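You operate a simulated robot arm through the tools that you are given. There is no shell and no other tool.

The job below is to be done with a simulated robot arm. You get a single attempt, and the scene is never put back.

JOB
Hang key fobs 3 and 1 on their pegs and shut the guard.
Fine: each on the peg with its number.

The check looks at the end state, three seconds after you hand in, the way a careful person would. Anything else that was tipped, shoved, dropped, spilled or broken makes it a failure.

ROBOT AND FRAMES
A 7-joint arm with a two-finger parallel gripper, fixed in place. Base frame: the origin is at the foot of the arm, x ahead of it, y to its left, z up; the work surface is at about z = 0.74. Lengths are in m, angles in degrees, forces in N, time in s.
With the tool pointing down near the work surface it reaches from about 0.3 to 0.68 m from the base axis. Its first joint turns from -66.0 to 66.0 degrees. Payload 1.57 kg.
Tool frame: the origin (TCP) lies between the finger pads and is the grasp point; the fingertips stand 0.03 m ahead of it; z points along the fingers, y is the line along which they close. The gripper opens to 0.11 m. The fingers are 0.024 m wide and 0.012 m thick; the gripper's body (0.048 by 0.112 m) begins 0.078 m behind the TCP.
Orientation is that of the tool frame in the base frame, as a unit quaternion [x, y, z, w]. With the fingers straight down and closing along the base's y, the tool's x points along the base's -x, its y along +y and its z along -z.

CONTROLS
- The arm moves only by the tool apply_moves. Its argument "targets" is a list of rows, each an object (a shift or turn left out is 0, a gripper value left out holds the last) with "fingers": the closure in counts, from 0 (fully open) to 255 (shut); "xyz": the shift along the tool's x, y, z in m, a list of three; "dr": the turn, a rotation vector about the tool's x, y, z in degrees, a list of three. In form: [{"fingers": fingers, "xyz": [dx, dy, dz], "dr": [ax, ay, az]}, ...]. A call has 1 to 20 rows; each row is the pose to reach, as a shift and turn from the pose commanded when the call began, along the tool's axes at that moment. A row lasts 0.2 s, in which the tool goes at most 0.05 m and 8.6 degrees; a call with a longer step from one row to the next is refused whole, and so is a gripper value outside its range. A pose out of reach is approached as far as the arm can. The call stops where the force on the tool passes 40 N (or 10 N more than at its start, if that is more) or the arm is blocked; 0.2 s more then pass. Each finger travels about 0.108 m/s and halts on what it meets, pressing with about 27 N; the grip force reading is that of the motor and also rises with nothing between the fingers. The clock runs only during rows and for 0.2 s after the last one: add rows that repeat a pose to give the fingers time. It gives the time, the measured TCP pose, the force on the tool (base axes), the opening and the grip force at its end, in the units of the frame above (readings bear some noise), with the torque about the TCP (base axes, N m) and any sound that the robot's microphone picked up.
- Cameras (640 x 400 px; columns grow to the right, rows downward): "scene" is fixed at [0.1717, -0.3683, 1.4105]; the picture's right is [0.79, -0.62, 0.00], its down [-0.28, -0.36, -0.89] and it looks along [0.55, 0.70, -0.45] (base axes); focal length 261 px, centre (320, 200). "wrist" rides on the gripper at [0.07, 0.016, -0.141] in the tool frame; the picture's right is [-0.23, 0.97, 0.00], its down [-0.86, -0.20, -0.48] and it looks along [-0.47, -0.11, 0.88] (tool axes); focal length 222 px, centre (320, 200). There is no depth. A picture from a camera that has moved, and an enlarged one, comes with that camera's place and axes in the base frame and with its lens. The place of the scene camera against the robot may be out by one fixed shift of up to 0.025 m in any direction.
- camera(camera): a new picture of that camera. No time passes.
- enlarge(camera, box): a new picture of the part [left, top, right, bottom] of that camera's present view, enlarged. No time passes.
- sign_off(): hands the job in; it is judged then, once.

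Places have to be worked out from the pictures, the camera data and where the tool is seen. Open the gripper and draw the arm clear of the work before you hand the job in, unless the task says otherwise.

The tools are called as name(argument=value, ...) on one line, values as JSON. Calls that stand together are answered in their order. apply_moves: Moves the arm, as the interface text tells. Its arguments: {"type":"object","properties":{"targets":{"type":"array","items":{"type":"object","properties":{"fingers":{"type":"number"},"xyz":{"type":"array","items":{"type":"number"}},"dr":{"type":"array","items":{"type":"number"}}}}}},"required":["targets"]} The other tools are called the same way: camera (camera) takes a picture; enlarge (camera, box) takes an enlarged picture of a part of a camera's view; sign_off () hands the job in.

At the start:

```text
t: 0.0
position: [0.3298, 0.1462, 1.279]
orientation: [0.001, 1.0, 0.0, 0.0]
force: [0.4, -0.8, 0.8]
moment: [0.0, 0.0, -0.02]
opening: 0.11
finger_force: 0.0
```

scene: 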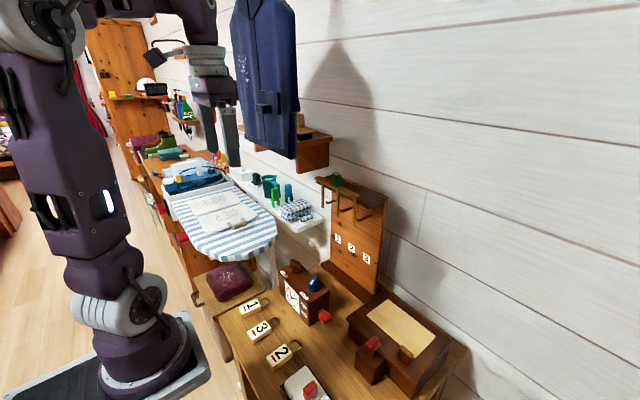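
wrist: 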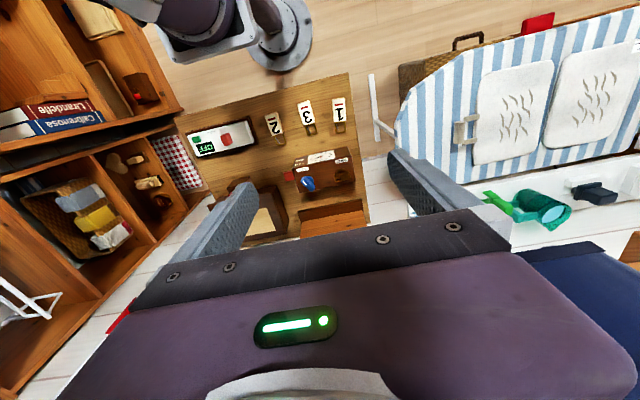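

The pictures show three numbered fobs on the table, a peg board with numbers, a box with red/blue parts, and a slab with knobs. I'll look closer before moving.

enlarge(camera="scene", box=[300, 160, 400, 300])

enlarge(camera="scene", box=[220, 250, 480, 400])

enlarge(camera="wrist", box=[170, 70, 400, 240])

```text
2.86 times, centred on (350, 230) of scene
camera zoom: at [0.1717, -0.3683, 1.4105], right [0.79, -0.62, 0.0], down [-0.28, -0.36, -0.89], along [0.55, 0.7, -0.45], focal length 746 px, centre (234, 114)
```

zoom: 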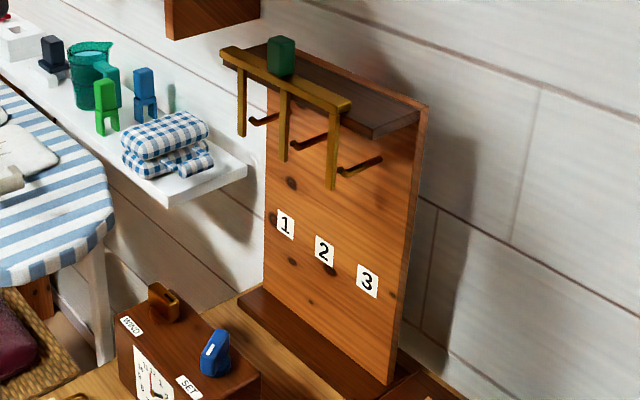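

```text
2.46 times, centred on (350, 325) of scene
camera zoom: at [0.1717, -0.3683, 1.4105], right [0.79, -0.62, 0.0], down [-0.28, -0.36, -0.89], along [0.55, 0.7, -0.45], focal length 643 px, centre (246, -108)
```

zoom: 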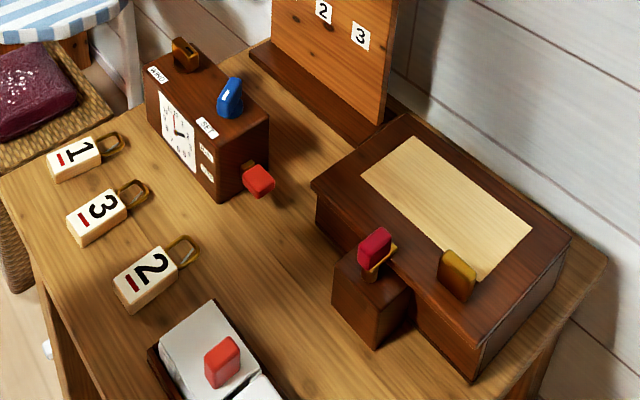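

```text
2.35 times, centred on (285, 155) of wrist
camera zoom: at [0.2614, 0.1624, 1.4197], right [0.23, 0.97, 0.0], down [0.86, -0.2, 0.48], along [0.47, -0.11, -0.88], focal length 523 px, centre (402, 306)
```

zoom: 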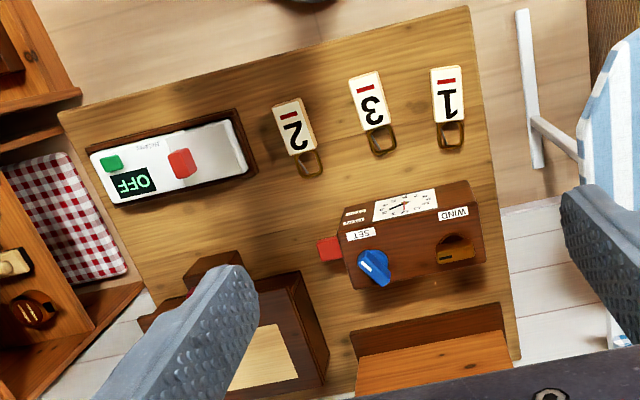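

Next I'm zooming further on the guard and its knob to understand how it moves.

enlarge(camera="scene", box=[312, 168, 392, 218])

enlarge(camera="scene", box=[230, 285, 310, 335])

enlarge(camera="scene", box=[270, 250, 350, 330])

```text
8.00 times, centred on (352, 193) of scene
camera zoom: at [0.1717, -0.3683, 1.4105], right [0.79, -0.62, 0.0], down [-0.28, -0.36, -0.89], along [0.55, 0.7, -0.45], focal length 2090 px, centre (64, 256)
```

zoom: 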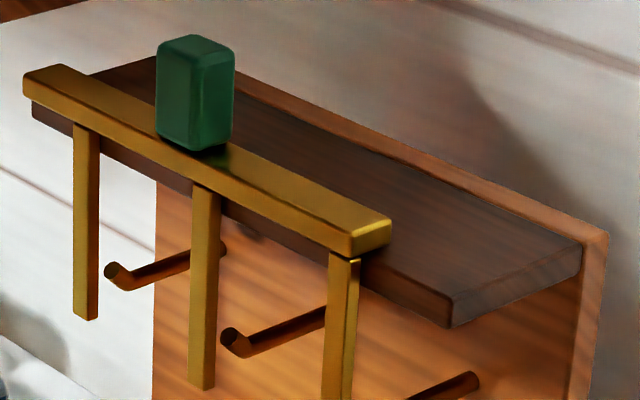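

```text
8.00 times, centred on (270, 310) of scene
camera zoom: at [0.1717, -0.3683, 1.4105], right [0.79, -0.62, 0.0], down [-0.28, -0.36, -0.89], along [0.55, 0.7, -0.45], focal length 2090 px, centre (720, -680)
```

zoom: 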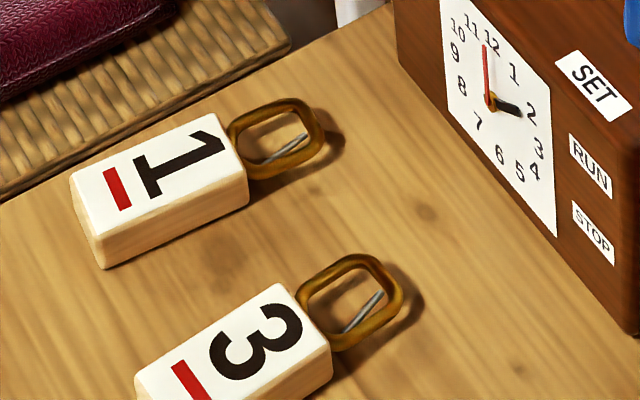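

```text
5.00 times, centred on (310, 290) of scene
camera zoom: at [0.1717, -0.3683, 1.4105], right [0.79, -0.62, 0.0], down [-0.28, -0.36, -0.89], along [0.55, 0.7, -0.45], focal length 1306 px, centre (370, -250)
```

zoom: 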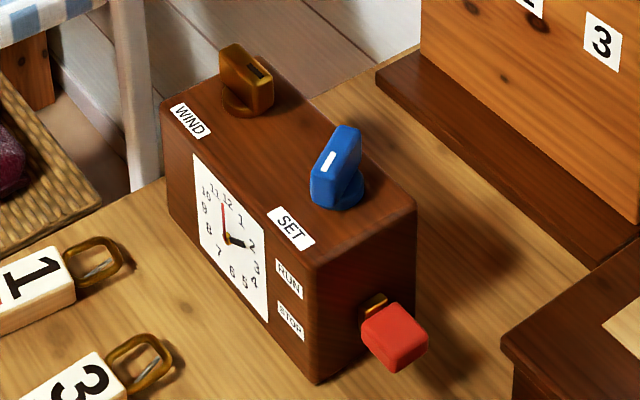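

The guard is a gold comb sliding along y on the board's roof, with its green knob as handle; it now sits to the left (+y), with tines between pegs. I'll lower straight down to about z=0.95 to look at the fobs up close.

apply_moves(targets=[{"fingers": 0, "xyz": [0, 0, 0.047]}, {"xyz": [0, 0, 0.094]}, {"xyz": [0, 0, 0.141]}, {"xyz": [0, 0, 0.188]}, {"xyz": [0, 0, 0.235]}, {"xyz": [0, 0, 0.282]}, {"xyz": [0, 0, 0.329]}, {"xyz": [0, 0, 0.329]}])

camera(camera="wrist")

camera(camera="scene")

```text
t: 1.8
position: [0.3299, 0.1462, 0.9492]
orientation: [0.0, 1.0, 0.001, 0.0]
force: [0.3, -0.6, 0.2]
moment: [0.02, -0.06, 0.03]
opening: 0.1101
finger_force: 0.0
```

```text
taken
camera wrist: at [0.2621, 0.1629, 1.0911], right [0.23, 0.97, 0.0], down [0.86, -0.2, 0.48], along [0.47, -0.11, -0.88], focal length 222 px, centre (320, 200)
```

wrist: 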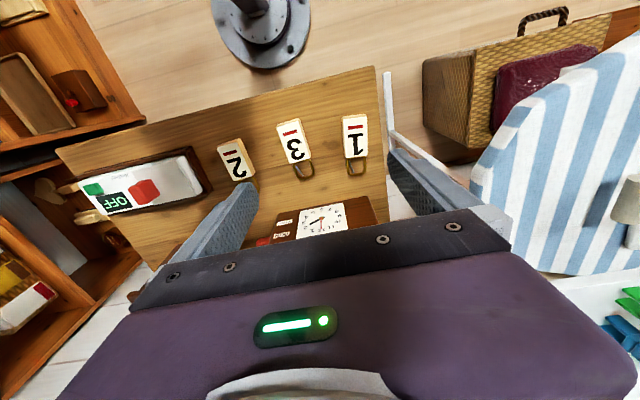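

```text
taken
```

scene: 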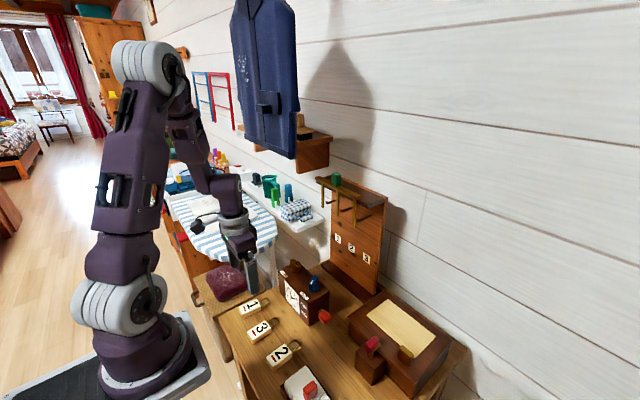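

enlarge(camera="wrist", box=[260, 90, 390, 190])

enlarge(camera="wrist", box=[200, 100, 420, 260])

```text
4.00 times, centred on (325, 140) of wrist
camera zoom: at [0.2621, 0.1629, 1.0911], right [0.23, 0.97, 0.0], down [0.86, -0.2, 0.48], along [0.47, -0.11, -0.88], focal length 888 px, centre (300, 440)
```

zoom: 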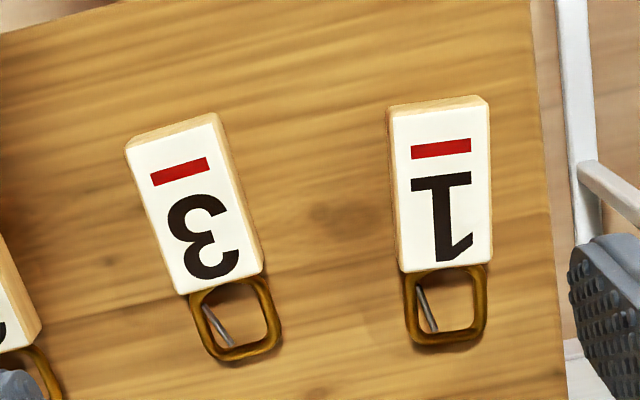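

```text
2.50 times, centred on (310, 180) of wrist
camera zoom: at [0.2621, 0.1629, 1.0911], right [0.23, 0.97, 0.0], down [0.86, -0.2, 0.48], along [0.47, -0.11, -0.88], focal length 555 px, centre (345, 250)
```

zoom: 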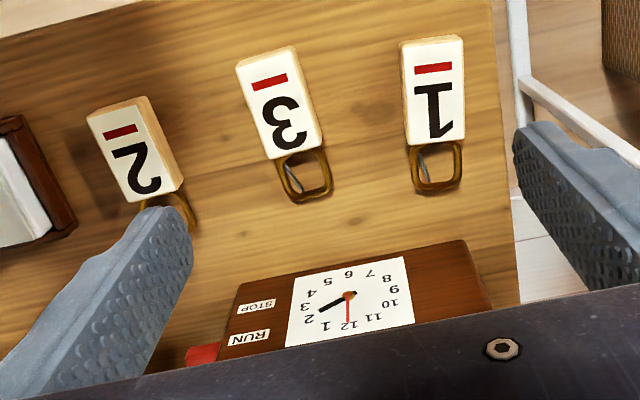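

Fobs 1 and 3 lie at about (0.347, 0.197) and (0.335, 0.107), rings pointing +x. I still can't tell whether the guard's tines sit in front of the pegs, so I'll raise and tilt the tool 45° forward to look at the board from the front.

apply_moves(targets=[{"xyz": [-0.008, -0.008, -0.035], "dr": [0, -7.5, 0]}, {"xyz": [-0.016, -0.016, -0.07], "dr": [0, -15, 0]}, {"xyz": [-0.024, -0.024, -0.105], "dr": [0, -22.5, 0]}, {"xyz": [-0.032, -0.032, -0.14], "dr": [0, -30, 0]}, {"xyz": [-0.04, -0.04, -0.175], "dr": [0, -37.5, 0]}, {"xyz": [-0.048, -0.046, -0.2], "dr": [0, -45, 0]}, {"xyz": [-0.048, -0.046, -0.2], "dr": [0, -45, 0]}])

camera(camera="wrist")

```text
t: 3.4
position: [0.3771, 0.1007, 1.1504]
orientation: [-0.001, 0.923, 0.0, 0.384]
force: [0.5, -0.4, -0.2]
moment: [-0.04, 0.02, 0.01]
opening: 0.1099
finger_force: 0.1
out of reach, approached as far as the arm can: row 2, 3, 4
```

```text
taken
camera wrist: at [0.2296, 0.1167, 1.1998], right [0.16, 0.97, 0.16], down [0.27, -0.2, 0.94], along [0.95, -0.11, -0.29], focal length 222 px, centre (320, 200)
```

wrist: 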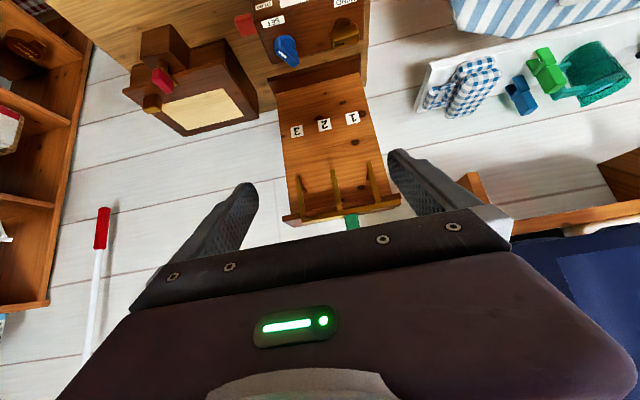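

I'll zoom into the peg board in this view.

enlarge(camera="wrist", box=[260, 90, 420, 240])

enlarge(camera="wrist", box=[275, 150, 405, 235])

```text
2.67 times, centred on (340, 165) of wrist
camera zoom: at [0.2296, 0.1167, 1.1998], right [0.16, 0.97, 0.16], down [0.27, -0.2, 0.94], along [0.95, -0.11, -0.29], focal length 592 px, centre (267, 293)
```

zoom: 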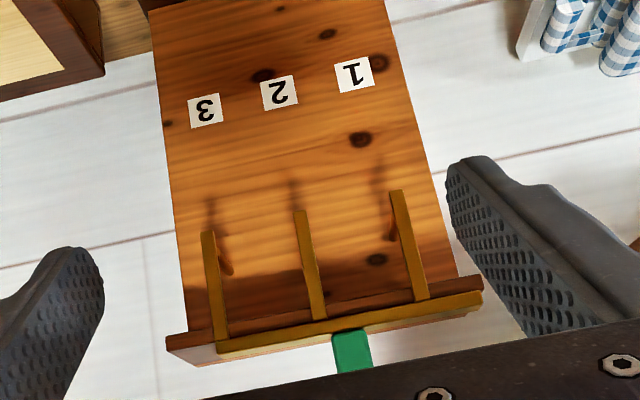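

```text
4.71 times, centred on (340, 192) of wrist
camera zoom: at [0.2296, 0.1167, 1.1998], right [0.16, 0.97, 0.16], down [0.27, -0.2, 0.94], along [0.95, -0.11, -0.29], focal length 1045 px, centre (226, 235)
```

zoom: 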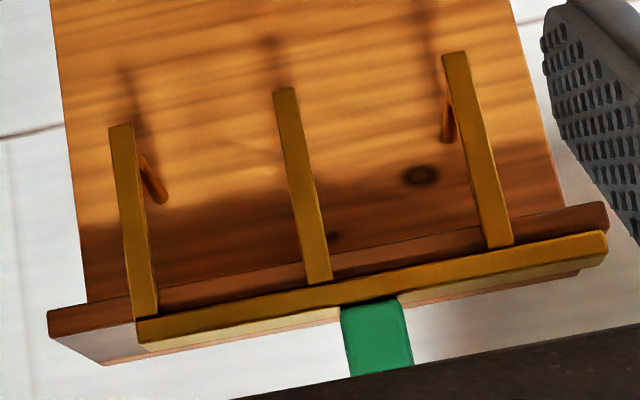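

From this view and the scene camera the tines sit right in front of the pegs (tine y≈0.170/0.105/0.038, x≈0.605; peg tips x≈0.617), so the guard probably has to be opened first. I'll go higher to look down on the guard's mechanism.

apply_moves(targets=[{"xyz": [-0.0394, 0.005, -0.0135], "dr": [0, 6.25, 0]}, {"xyz": [-0.0789, 0.01, -0.027], "dr": [0, 12.5, 0]}, {"xyz": [-0.1183, 0.015, -0.0405], "dr": [0, 18.75, 0]}, {"xyz": [-0.1578, 0.02, -0.0539], "dr": [0, 25, 0]}, {"xyz": [-0.1578, 0.02, -0.0539], "dr": [0, 25, 0]}])

camera(camera="wrist")

enlarge(camera="wrist", box=[250, 120, 410, 230])

```text
t: 4.6
position: [0.4507, 0.1209, 1.2998]
orientation: [0.0, 0.985, 0.0, 0.173]
force: [0.2, 0.9, 0.0]
moment: [0.0, 0.0, 0.0]
opening: 0.1099
finger_force: 0.0
```

```text
taken
camera wrist: at [0.3386, 0.1367, 1.4079], right [0.21, 0.97, 0.08], down [0.64, -0.2, 0.74], along [0.74, -0.11, -0.67], focal length 222 px, centre (320, 200)
```

wrist: 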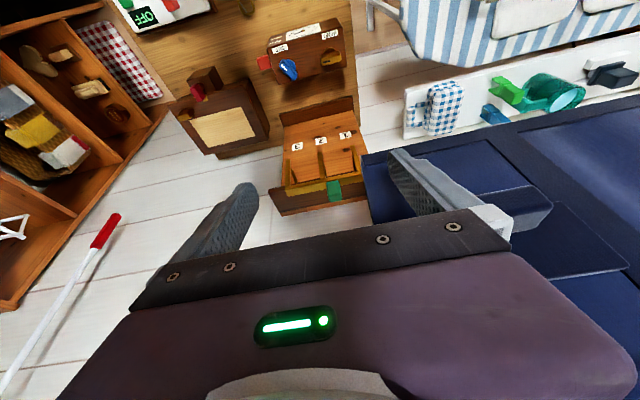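

```text
3.64 times, centred on (330, 175) of wrist
camera zoom: at [0.3386, 0.1367, 1.4079], right [0.21, 0.97, 0.08], down [0.64, -0.2, 0.74], along [0.74, -0.11, -0.67], focal length 808 px, centre (284, 291)
```

zoom: 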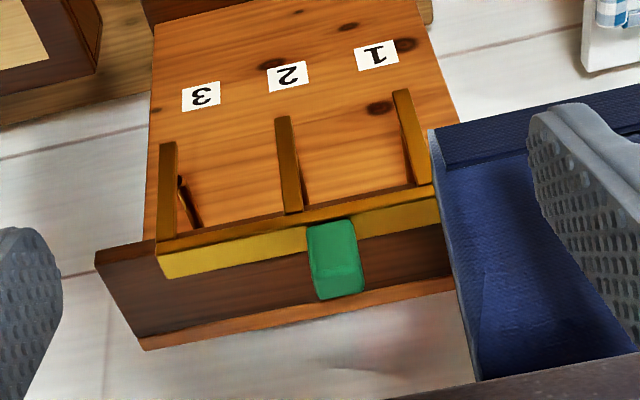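

A blue jacket fills the right of the wrist view and seems close to the gripper. I'll check with the scene camera before moving again.

camera(camera="scene")

enlarge(camera="scene", box=[200, 0, 400, 200])

```text
taken
```

scene: 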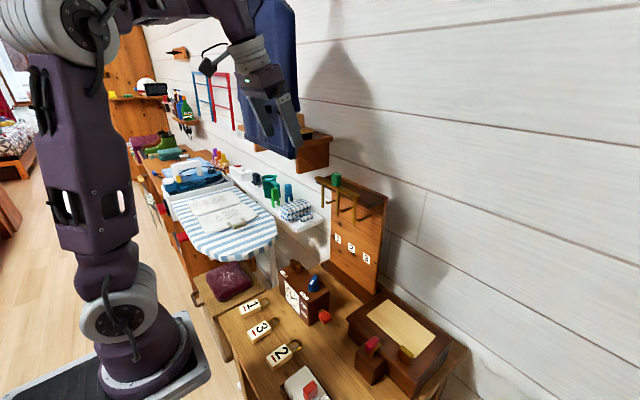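

```text
2.00 times, centred on (300, 100) of scene
camera zoom: at [0.1717, -0.3683, 1.4105], right [0.79, -0.62, 0.0], down [-0.28, -0.36, -0.89], along [0.55, 0.7, -0.45], focal length 522 px, centre (360, 400)
```

zoom: 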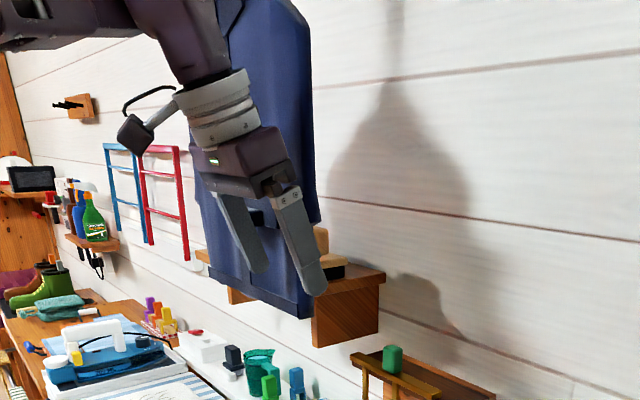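

The jacket's hem hangs around x≥0.50, y≥0.165, z≥1.21, so I must stay out of that region and work from the front. I'll back down to a horizontal tool pose in front of the board to see the pegs and tines from below.

apply_moves(targets=[{"xyz": [0.0137, -0.0022, 0.0281], "dr": [0, -7.8, 0]}, {"xyz": [0.0275, -0.0044, 0.0562], "dr": [0, -15.6, 0]}, {"xyz": [0.0412, -0.0066, 0.0844], "dr": [0, -23.4, 0]}, {"xyz": [0.0549, -0.0089, 0.1125], "dr": [0, -31.2, 0]}, {"xyz": [0.0687, -0.0111, 0.1406], "dr": [0, -39, 0]}, {"xyz": [0.0824, -0.0133, 0.1687], "dr": [0, -46.8, 0]}, {"xyz": [0.0961, -0.0155, 0.1969], "dr": [0, -54.6, 0]}, {"xyz": [0.1099, -0.0178, 0.225], "dr": [0, -62.4, 0]}, {"xyz": [0.1236, -0.02, 0.2531], "dr": [0, -70.1, 0]}, {"xyz": [0.1236, -0.02, 0.2531], "dr": [0, -70.1, 0]}])

camera(camera="wrist")

camera(camera="scene")

```text
t: 6.8
position: [0.3632, 0.1574, 1.0167]
orientation: [0.002, 0.706, -0.002, 0.708]
force: [0.3, 0.7, 0.0]
moment: [0.0, 0.02, -0.01]
opening: 0.1099
finger_force: 0.0
out of reach, approached as far as the arm can: row 5, 6, 7, 8, 9, 10
```

```text
taken
camera wrist: at [0.2244, 0.1747, 0.947], right [0.0, 0.97, 0.23], down [-0.48, -0.2, 0.85], along [0.88, -0.11, 0.47], focal length 222 px, centre (320, 200)
```

wrist: 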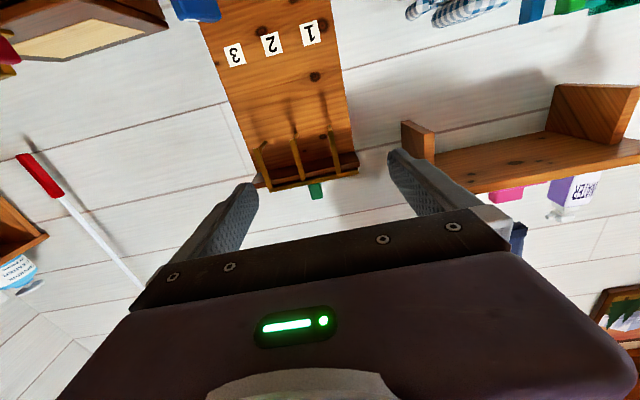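

```text
taken
```

scene: 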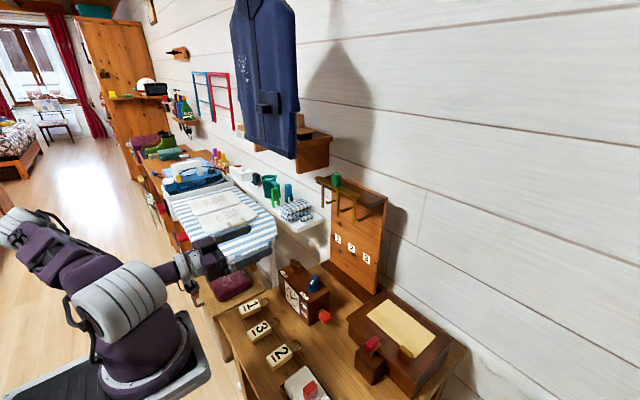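

The tool is horizontal, though this pose was too close to the base to be reached exactly. I'll zoom in on the pegs from this lower view.

enlarge(camera="wrist", box=[235, 110, 375, 205])

enlarge(camera="wrist", box=[250, 140, 310, 200])

enlarge(camera="scene", box=[310, 170, 390, 230])

```text
4.21 times, centred on (305, 158) of wrist
camera zoom: at [0.2244, 0.1747, 0.947], right [0.0, 0.97, 0.23], down [-0.48, -0.2, 0.85], along [0.88, -0.11, 0.47], focal length 935 px, centre (383, 379)
```

zoom: 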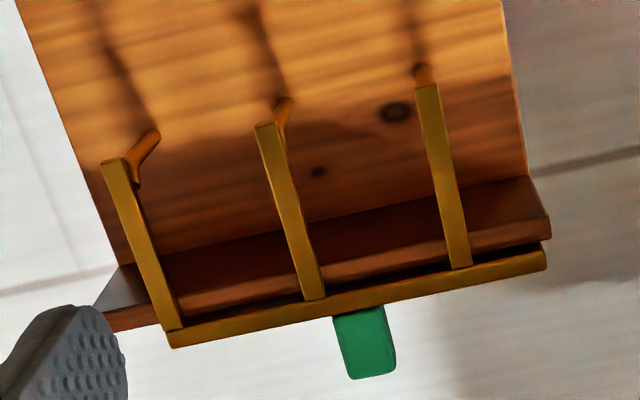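

```text
6.67 times, centred on (280, 170) of wrist
camera zoom: at [0.2244, 0.1747, 0.947], right [0.0, 0.97, 0.23], down [-0.48, -0.2, 0.85], along [0.88, -0.11, 0.47], focal length 1481 px, centre (587, 400)
```

zoom: 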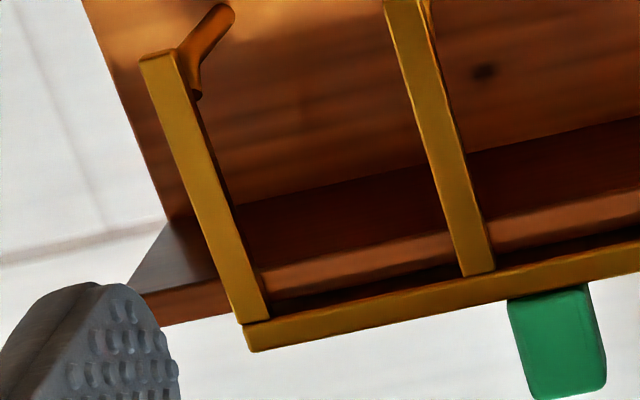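

```text
6.67 times, centred on (350, 200) of scene
camera zoom: at [0.1717, -0.3683, 1.4105], right [0.79, -0.62, 0.0], down [-0.28, -0.36, -0.89], along [0.55, 0.7, -0.45], focal length 1742 px, centre (120, 200)
```

zoom: 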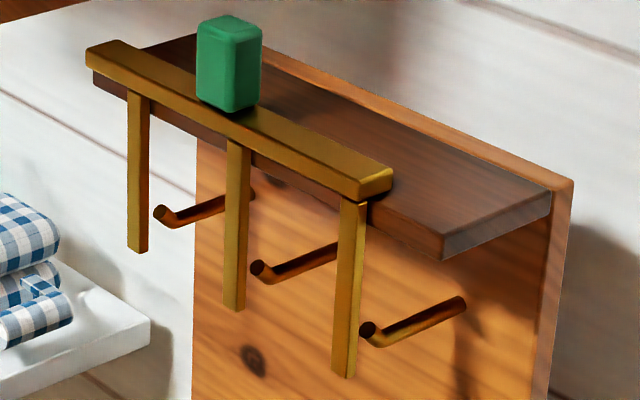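

The tines stand directly in front of the upturned peg tips, so the guard is currently shut and must be opened first; it looks like a slide along y worked by the green knob at about (0.612, 0.12, 1.14). I'll raise and move forward, keeping the tool horizontal, to check reach in front of the knob below the jacket hem.

apply_moves(targets=[{"xyz": [-0.03, 0.005, 0.02]}, {"xyz": [-0.06, 0.01, 0.04]}, {"xyz": [-0.09, 0.015, 0.06]}, {"xyz": [-0.12, 0.02, 0.08]}, {"xyz": [-0.12, 0.02, 0.08]}, {"xyz": [-0.12, 0.02, 0.08]}])

camera(camera="scene")

```text
t: 8.2
position: [0.4344, 0.1898, 1.1403]
orientation: [0.0, 0.707, 0.0, 0.708]
force: [0.1, -1.4, 0.0]
moment: [0.0, -0.02, 0.01]
opening: 0.1101
finger_force: 0.1
out of reach, approached as far as the arm can: row 1, 2, 3, 4, 5, 6
```

```text
taken
```

scene: 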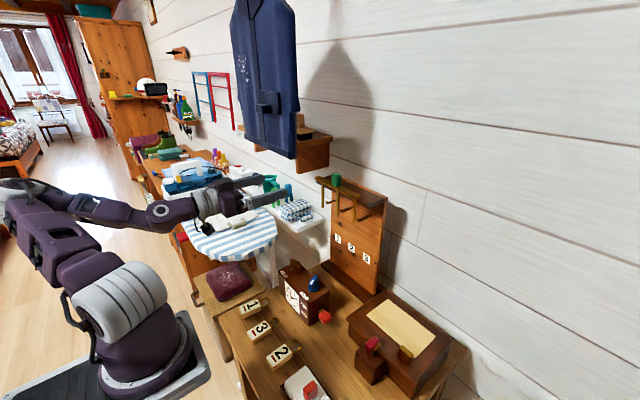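

The arm got folded into an awkward branch and misses the commanded pose (measured y 0.19 instead of 0.12). I'll tilt back to 45° near (0.46, 0.10, 1.12) to recover a good configuration, then check.

apply_moves(targets=[{"xyz": [0.003, -0.003, -0.007], "dr": [0, 7.5, 0]}, {"xyz": [0.006, -0.006, -0.014], "dr": [0, 15, 0]}, {"xyz": [0.01, -0.01, -0.02], "dr": [0, 22.5, 0]}, {"xyz": [0.013, -0.013, -0.027], "dr": [0, 30, 0]}, {"xyz": [0.017, -0.017, -0.034], "dr": [0, 37.5, 0]}, {"xyz": [0.02, -0.02, -0.04], "dr": [0, 45, 0]}, {"xyz": [0.02, -0.02, -0.04], "dr": [0, 45, 0]}, {"xyz": [0.02, -0.02, -0.04], "dr": [0, 45, 0]}])

camera(camera="scene")

```text
t: 10.0
position: [0.3926, 0.1688, 1.119]
orientation: [0.0, 0.924, 0.0, 0.382]
force: [0.1, 0.4, 0.7]
moment: [0.02, 0.03, -0.02]
opening: 0.1099
finger_force: 0.1
```

```text
taken
```

scene: 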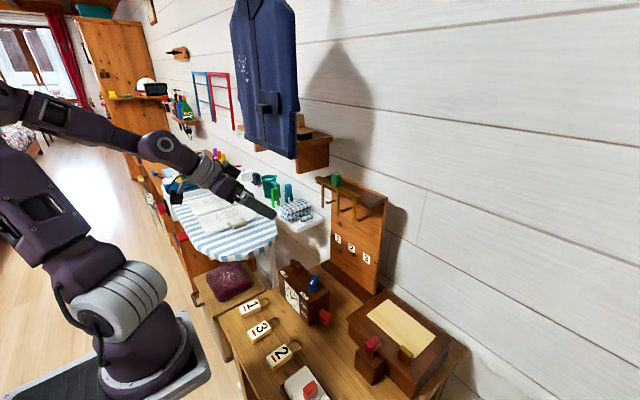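

Recovered cleanly (commanded = measured). Now I'll shift to (0.50, 0.12, 1.08), still at 45°, away from the board.

apply_moves(targets=[{"xyz": [-0.012, -0.012, 0.026]}, {"xyz": [-0.024, -0.0245, 0.0517]}, {"xyz": [-0.036, -0.0367, 0.0775]}, {"xyz": [-0.0481, -0.049, 0.1033]}, {"xyz": [-0.0481, -0.049, 0.1033]}])

camera(camera="scene")

camera(camera="wrist")

```text
t: 11.2
position: [0.4307, 0.1516, 1.1069]
orientation: [0.0, 0.924, 0.0, 0.383]
force: [-0.4, 0.3, -0.6]
moment: [-0.01, -0.04, 0.02]
opening: 0.1099
finger_force: 0.1
out of reach, approached as far as the arm can: row 2, 3, 4, 5
```

```text
taken
```

scene: 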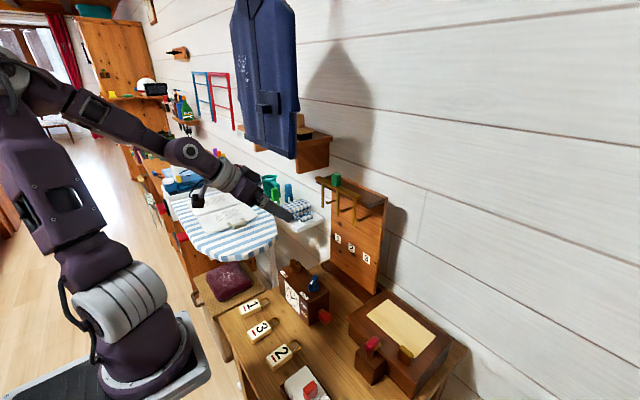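

```text
taken
camera wrist: at [0.2819, 0.1682, 1.1563], right [0.16, 0.97, 0.16], down [0.26, -0.2, 0.94], along [0.95, -0.11, -0.29], focal length 222 px, centre (320, 200)
```

wrist: 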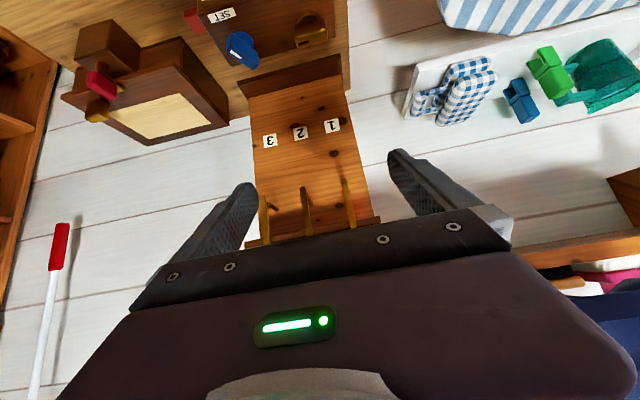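

The current branch has the wrist nearly straight, which limits low forward poses; higher and more extended poses should be easier. The guard can be slid by pushing tine 3 with closed fingers from the right side, well away from the jacket, so I'll move toward the right and up at 45° and close the fingers.

apply_moves(targets=[{"fingers": 255, "xyz": [-0.0134, -0.024, 0.0007]}, {"xyz": [-0.0268, -0.048, 0.0014]}, {"xyz": [-0.0402, -0.072, 0.0021]}, {"xyz": [-0.0536, -0.096, 0.0028]}, {"xyz": [-0.067, -0.12, 0.0035]}, {"xyz": [-0.067, -0.12, 0.0035]}])

camera(camera="scene")

```text
t: 12.6
position: [0.4805, 0.0316, 1.1503]
orientation: [0.0, 0.923, 0.0, 0.384]
force: [0.4, 0.0, 0.2]
moment: [0.02, 0.05, -0.03]
opening: 0.0
finger_force: 21.2
```

```text
taken
```

scene: 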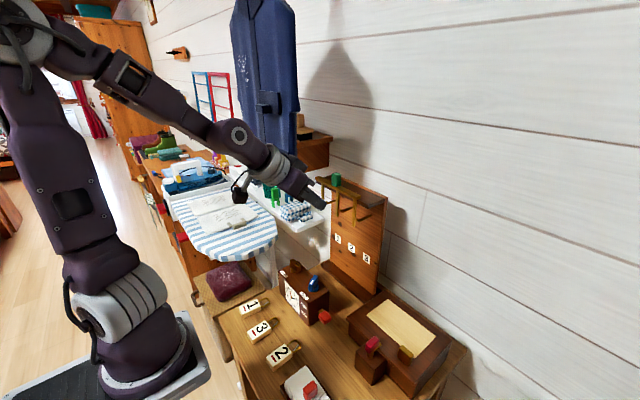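

Reached without trouble. Now I'll test whether the low hanging pose, about (0.55, 0.03, 1.00) at 45°, is reachable.

apply_moves(targets=[{"xyz": [0.0142, 0, 0.0389]}, {"xyz": [0.0283, 0, 0.0778]}, {"xyz": [0.0425, 0, 0.1167]}, {"xyz": [0.0566, 0, 0.1556]}, {"xyz": [0.0566, 0, 0.1556]}])

camera(camera="scene")

camera(camera="wrist")

```text
t: 13.8
position: [0.4775, 0.0313, 1.1417]
orientation: [0.0, 0.924, -0.001, 0.383]
force: [-0.6, -0.3, 0.1]
moment: [-0.01, -0.02, 0.01]
opening: 0.0001
finger_force: 20.9
out of reach, approached as far as the arm can: row 1, 2, 3, 4, 5
```

```text
taken
```

scene: 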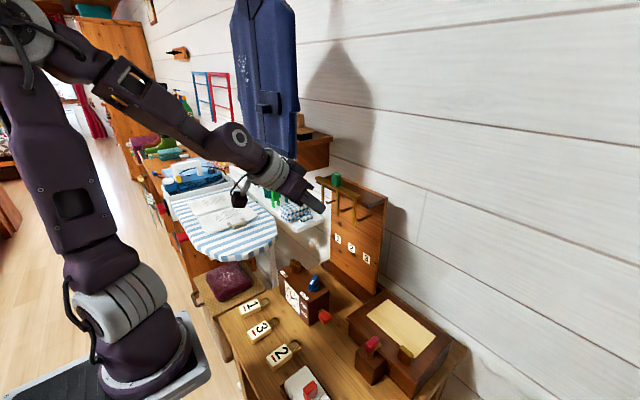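

```text
taken
camera wrist: at [0.3299, 0.0477, 1.1928], right [0.16, 0.97, 0.16], down [0.26, -0.2, 0.94], along [0.95, -0.11, -0.29], focal length 222 px, centre (320, 200)
```

wrist: 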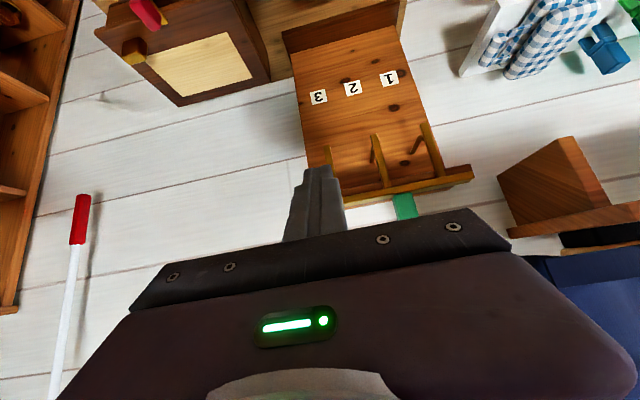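

The 45° tool pose at low height is beyond the wrist limit, so I need to know how much forward tilt is possible at the peg location. I'll test a 30° tilt at about (0.57, 0.035, 1.00).

apply_moves(targets=[{"xyz": [0.004, 0, 0.02], "dr": [0, 5, 0]}, {"xyz": [0.009, 0.001, 0.045], "dr": [0, 10, 0]}, {"xyz": [0.016, 0.002, 0.08], "dr": [0, 15, 0]}, {"xyz": [0.025, 0.003, 0.12], "dr": [0, 15, 0]}, {"xyz": [0.0348, 0.004, 0.1656], "dr": [0, 15, 0]}, {"xyz": [0.0348, 0.004, 0.1656], "dr": [0, 15, 0]}])

camera(camera="scene")

```text
t: 15.2
position: [0.5665, 0.0363, 1.001]
orientation: [-0.001, 0.966, 0.0, 0.26]
force: [-0.2, 0.1, 0.7]
moment: [0.01, -0.03, 0.02]
opening: 0.0
finger_force: 21.1
out of reach, approached as far as the arm can: row 1
```

```text
taken
```

scene: 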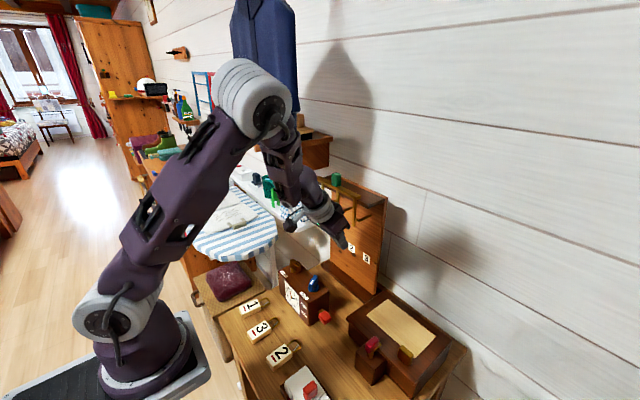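

At the peg location a 30° forward tilt is reachable, but the wrist is then straight, so more tilt needs the wrist to go around sideways. I'll retreat to a vertical tool and test how far the tool roll (last joint) can turn.

apply_moves(targets=[{"fingers": 0, "xyz": [0.008, -0.007, -0.032], "dr": [0, 6, 0]}, {"xyz": [0.0166, -0.014, -0.0645], "dr": [0, 12, 0]}, {"xyz": [0.0248, -0.022, -0.0968], "dr": [0, 18, 0]}, {"xyz": [0.0331, -0.029, -0.129], "dr": [0, 24, 0]}, {"xyz": [0.0414, -0.036, -0.1613], "dr": [0, 30, 0]}, {"xyz": [0.0414, -0.036, -0.1613], "dr": [0, 30, 0]}])

camera(camera="scene")

camera(camera="wrist")

```text
t: 16.6
position: [0.4499, -0.0014, 1.1179]
orientation: [0.001, 1.0, 0.0, 0.0]
force: [-0.9, 0.7, 0.3]
moment: [0.03, 0.0, -0.01]
opening: 0.1098
finger_force: 0.1
```

```text
taken
```

scene: 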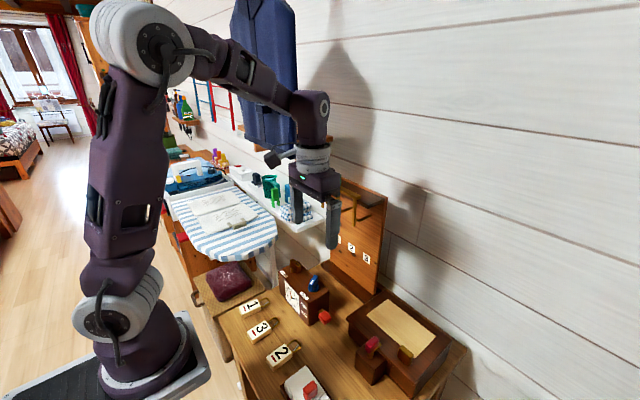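

```text
taken
camera wrist: at [0.3821, 0.0146, 1.2596], right [0.23, 0.97, 0.0], down [0.85, -0.2, 0.48], along [0.47, -0.11, -0.88], focal length 222 px, centre (320, 200)
```

wrist: 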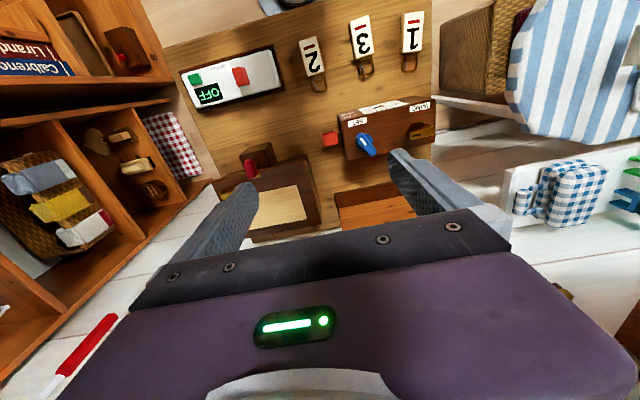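

Clean vertical pose. Now I'll turn the tool about its own axis by +170° to see whether the last joint allows it.

apply_moves(targets=[{"dr": [0, 0, 8.5]}, {"dr": [0, 0, 17]}, {"dr": [0, 0, 25.5]}, {"dr": [0, 0, 34]}, {"dr": [0, 0, 42.5]}, {"dr": [0, 0, 51]}, {"dr": [0, 0, 59.5]}, {"dr": [0, 0, 68]}, {"dr": [0, 0, 76.5]}, {"dr": [0, 0, 85]}, {"dr": [0, 0, 93.5]}, {"dr": [0, 0, 102]}, {"dr": [0, 0, 110.5]}, {"dr": [0, 0, 119]}, {"dr": [0, 0, 127.5]}, {"dr": [0, 0, 136]}, {"dr": [0, 0, 144.5]}, {"dr": [0, 0, 153]}, {"dr": [0, 0, 161.5]}, {"dr": [0, 0, 170]}])

camera(camera="scene")

camera(camera="wrist")

```text
t: 20.8
position: [0.4508, -0.0031, 1.1187]
orientation: [0.996, 0.086, 0.001, 0.0]
force: [0.5, 0.9, -0.8]
moment: [-0.04, -0.02, 0.0]
opening: 0.11
finger_force: 0.0
```

```text
taken
```

scene: 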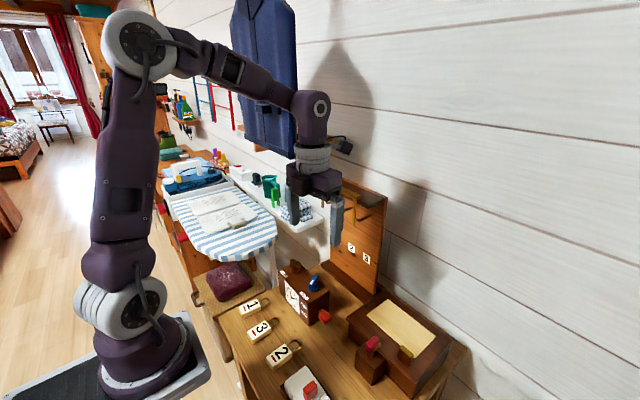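

```text
taken
camera wrist: at [0.5235, -0.0055, 1.2601], right [-0.06, -1.0, 0.0], down [-0.88, 0.05, 0.48], along [-0.48, 0.03, -0.88], focal length 222 px, centre (320, 200)
```

wrist: 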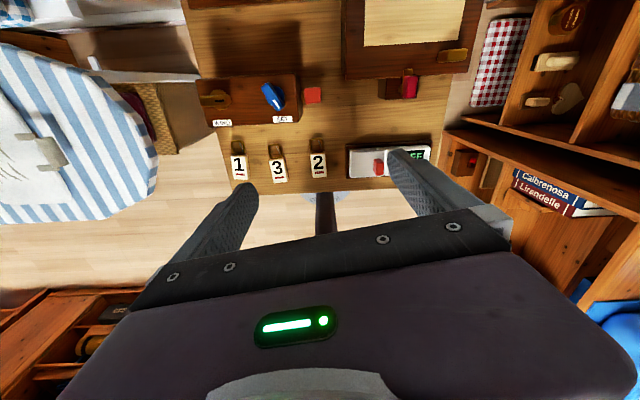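

The last joint turns +170° freely, so I can pick fobs with the tool turned 180° (ring on the camera side). Next I'll test swinging to a horizontal tool around the side: first yaw to the 90° offset while moving to about (0.41, 0.08, 1.08).

apply_moves(targets=[{"xyz": [-0.0026, -0.0086, 0.004], "dr": [0, 0, -8]}, {"xyz": [-0.0051, -0.0172, 0.008], "dr": [0, 0, -16]}, {"xyz": [-0.0077, -0.0257, 0.012], "dr": [0, 0, -24]}, {"xyz": [-0.0102, -0.0343, 0.016], "dr": [0, 0, -32]}, {"xyz": [-0.0128, -0.0429, 0.02], "dr": [0, 0, -40]}, {"xyz": [-0.0153, -0.0515, 0.024], "dr": [0, 0, -48]}, {"xyz": [-0.0179, -0.0601, 0.028], "dr": [0, 0, -56]}, {"xyz": [-0.0204, -0.0686, 0.032], "dr": [0, 0, -64]}, {"xyz": [-0.023, -0.0772, 0.036], "dr": [0, 0, -72]}, {"xyz": [-0.0255, -0.0858, 0.04], "dr": [0, 0, -80]}, {"xyz": [-0.0255, -0.0858, 0.04], "dr": [0, 0, -80]}])

```text
t: 23.2
position: [0.4096, 0.0786, 1.0782]
orientation: [0.706, 0.708, 0.001, 0.0]
force: [-0.7, -0.6, -0.7]
moment: [0.02, -0.03, 0.0]
opening: 0.1101
finger_force: 0.0
```

Tool x now points along +y as planned. Next I'll tip the tool sideways to point left (+y) with the camera on top.

apply_moves(targets=[{"xyz": [0.0055, -0.001, 0], "dr": [0, 8.2, 0]}, {"xyz": [0.011, -0.002, 0], "dr": [0, 16.4, 0]}, {"xyz": [0.0165, -0.003, 0], "dr": [0, 24.6, 0]}, {"xyz": [0.022, -0.004, 0], "dr": [0, 32.8, 0]}, {"xyz": [0.0275, -0.005, 0], "dr": [0, 41, 0]}, {"xyz": [0.033, -0.006, 0], "dr": [0, 49.2, 0]}, {"xyz": [0.0385, -0.007, 0], "dr": [0, 57.4, 0]}, {"xyz": [0.044, -0.008, 0], "dr": [0, 65.6, 0]}, {"xyz": [0.0495, -0.009, 0], "dr": [0, 73.8, 0]}, {"xyz": [0.055, -0.01, 0], "dr": [0, 82, 0]}, {"xyz": [0.06, -0.01, 0], "dr": [0, 90, 0]}, {"xyz": [0.06, -0.01, 0], "dr": [0, 90, 0]}])

camera(camera="scene")

```text
t: 25.8
position: [0.4001, 0.1376, 1.0796]
orientation: [0.5, 0.5, 0.501, -0.5]
force: [0.1, 0.0, 0.1]
moment: [0.01, -0.02, -0.03]
opening: 0.11
finger_force: 0.1
```

```text
taken
```

scene: 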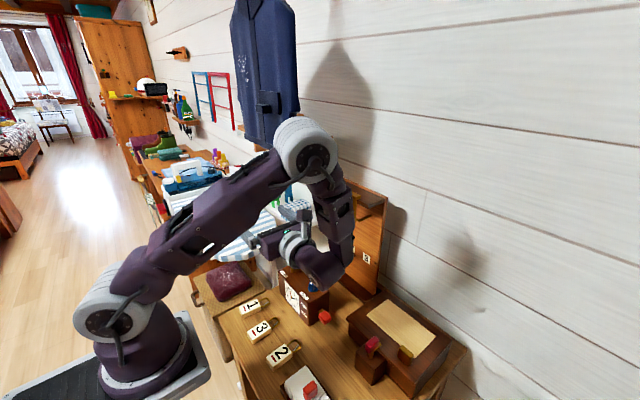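

It follows well: tool horizontal pointing left, camera on top. Now I'll swing about the vertical toward +x (80°), ending near (0.55, 0.05, 1.00).

apply_moves(targets=[{"xyz": [-0.008, 0.015, -0.0088], "dr": [-8, 0, 0]}, {"xyz": [-0.016, 0.03, -0.0176], "dr": [-16, 0, 0]}, {"xyz": [-0.024, 0.045, -0.0264], "dr": [-24, 0, 0]}, {"xyz": [-0.032, 0.06, -0.0352], "dr": [-32, 0, 0]}, {"xyz": [-0.04, 0.075, -0.044], "dr": [-40, 0, 0]}, {"xyz": [-0.048, 0.09, -0.0528], "dr": [-48, 0, 0]}, {"xyz": [-0.056, 0.105, -0.0616], "dr": [-56, 0, 0]}, {"xyz": [-0.064, 0.12, -0.0704], "dr": [-64, 0, 0]}, {"xyz": [-0.072, 0.135, -0.0792], "dr": [-72, 0, 0]}, {"xyz": [-0.08, 0.15, -0.088], "dr": [-80, 0, 0]}, {"xyz": [-0.08, 0.15, -0.088], "dr": [-80, 0, 0]}])

camera(camera="scene")

camera(camera="wrist")

```text
t: 28.2
position: [0.5503, 0.0506, 1.0]
orientation: [0.704, 0.061, 0.705, -0.06]
force: [0.4, -0.6, 0.6]
moment: [-0.01, 0.0, -0.01]
opening: 0.1102
finger_force: 0.1
```

```text
taken
```

scene: 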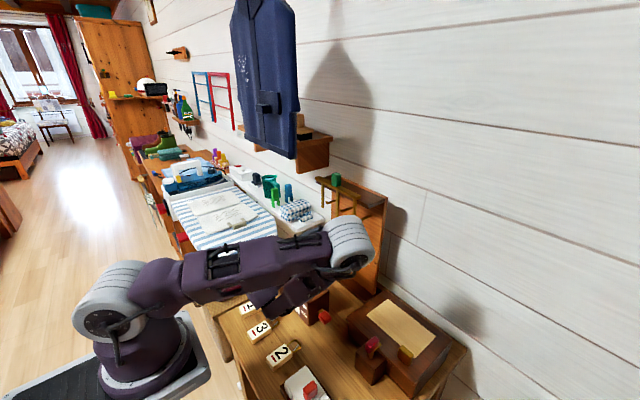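

```text
taken
camera wrist: at [0.4153, 0.0102, 1.0687], right [0.17, -0.96, -0.23], down [-0.5, 0.11, -0.86], along [0.85, 0.26, -0.46], focal length 222 px, centre (320, 200)
```

wrist: 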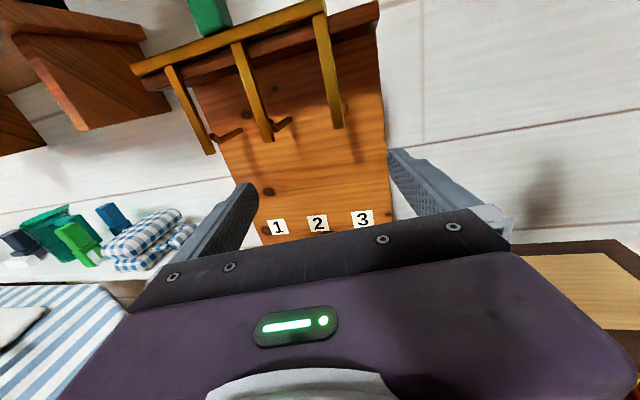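

The flipped-wrist horizontal pose works, and the camera now has an upright view of the pegs and tines. I'll zoom in to measure the pegs and the guard.

enlarge(camera="wrist", box=[130, 0, 390, 160])

enlarge(camera="wrist", box=[180, 90, 360, 160])

enlarge(camera="scene", box=[210, 190, 410, 320])

```text
2.46 times, centred on (260, 80) of wrist
camera zoom: at [0.4153, 0.0102, 1.0687], right [0.17, -0.96, -0.23], down [-0.5, 0.11, -0.86], along [0.85, 0.26, -0.46], focal length 547 px, centre (468, 495)
```

zoom: 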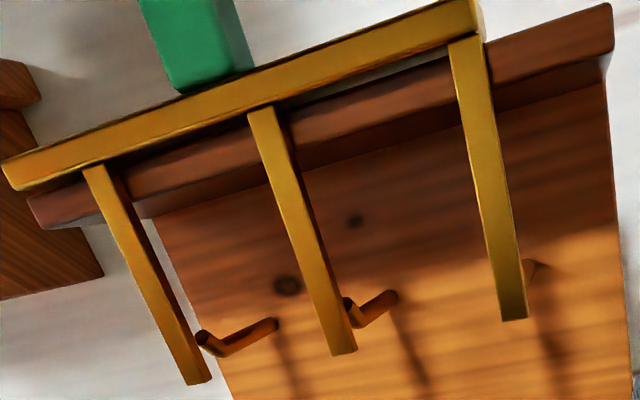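

```text
3.56 times, centred on (270, 125) of wrist
camera zoom: at [0.4153, 0.0102, 1.0687], right [0.17, -0.96, -0.23], down [-0.5, 0.11, -0.86], along [0.85, 0.26, -0.46], focal length 790 px, centre (498, 467)
```

zoom: 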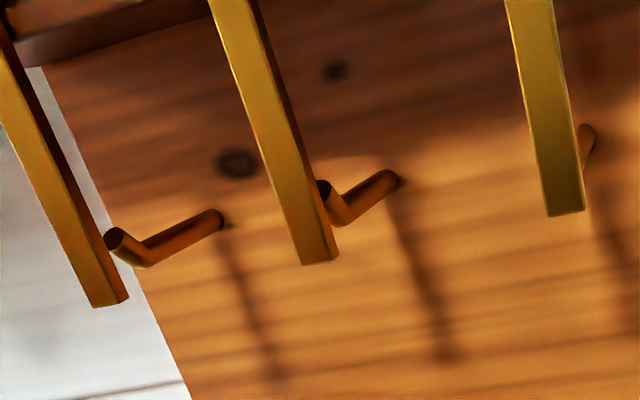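

```text
3.08 times, centred on (310, 255) of scene
camera zoom: at [0.1717, -0.3683, 1.4105], right [0.79, -0.62, 0.0], down [-0.28, -0.36, -0.89], along [0.55, 0.7, -0.45], focal length 804 px, centre (351, 31)
```

zoom: 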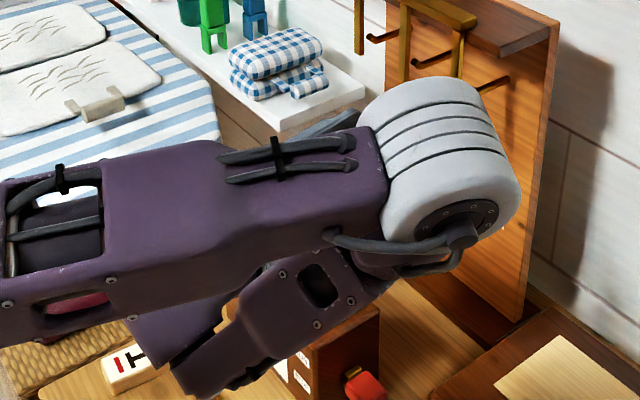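

Measured: pegs at y≈0.035/0.099/0.166 (z≈1.037), tines aligned in front of them at x≈0.605, bar end at y≈0.03. I'll close the fingers and position them in front of the gap between tines 2 and 3 at z≈1.075 to push the guard sideways.

apply_moves(targets=[{"fingers": 255, "xyz": [0.015, -0.0024, 0.0014]}, {"xyz": [0.03, -0.0048, 0.0029]}, {"xyz": [0.045, -0.0071, 0.0043]}, {"xyz": [0.06, -0.0095, 0.0058]}, {"xyz": [0.075, -0.0119, 0.0072]}, {"xyz": [0.075, -0.0119, 0.0072]}])

camera(camera="wrist")

camera(camera="scene")

```text
t: 29.6
position: [0.5574, 0.0642, 1.0748]
orientation: [0.703, 0.062, 0.705, -0.062]
force: [-0.9, 0.4, -0.2]
moment: [0.03, 0.0, 0.01]
opening: 0.0003
finger_force: 21.2
```

```text
taken
camera wrist: at [0.4223, 0.0227, 1.1427], right [0.17, -0.96, -0.23], down [-0.5, 0.11, -0.86], along [0.85, 0.26, -0.46], focal length 222 px, centre (320, 200)
```

wrist: 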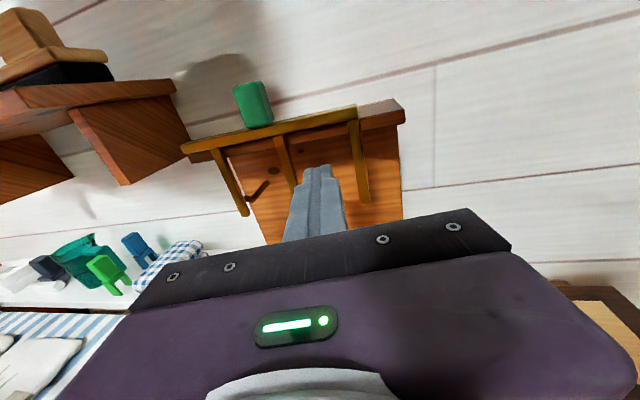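

```text
taken
```

scene: 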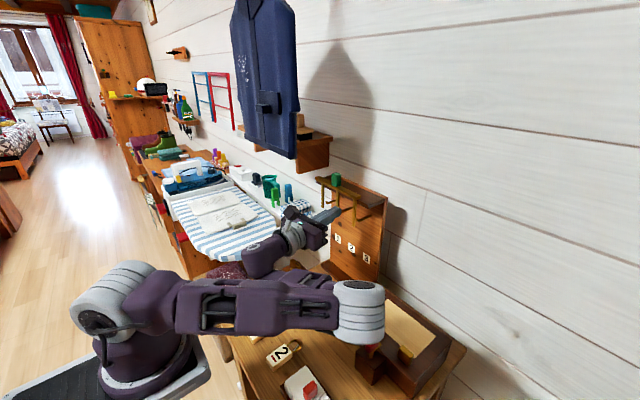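

The elbow swung out to the right at shoulder height, clear of things. I'll zoom to check the fingers relative to tines 2 and 3.

enlarge(camera="wrist", box=[170, 70, 430, 230])

enlarge(camera="scene", box=[280, 165, 400, 255])

```text
2.46 times, centred on (300, 150) of wrist
camera zoom: at [0.4223, 0.0227, 1.1427], right [0.17, -0.96, -0.23], down [-0.5, 0.11, -0.86], along [0.85, 0.26, -0.46], focal length 547 px, centre (369, 323)
```

zoom: 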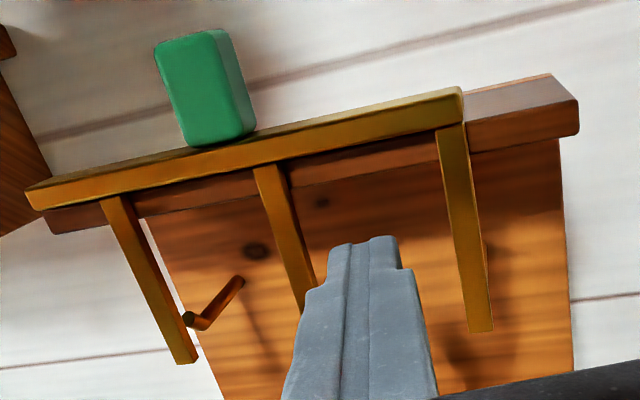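

```text
4.44 times, centred on (340, 210) of scene
camera zoom: at [0.1717, -0.3683, 1.4105], right [0.79, -0.62, 0.0], down [-0.28, -0.36, -0.89], along [0.55, 0.7, -0.45], focal length 1161 px, centre (231, 156)
```

zoom: 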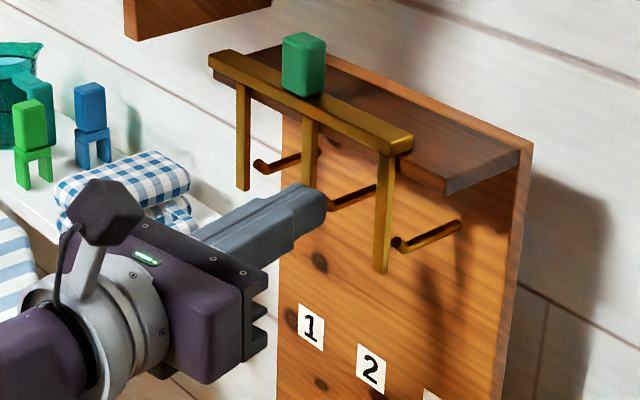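

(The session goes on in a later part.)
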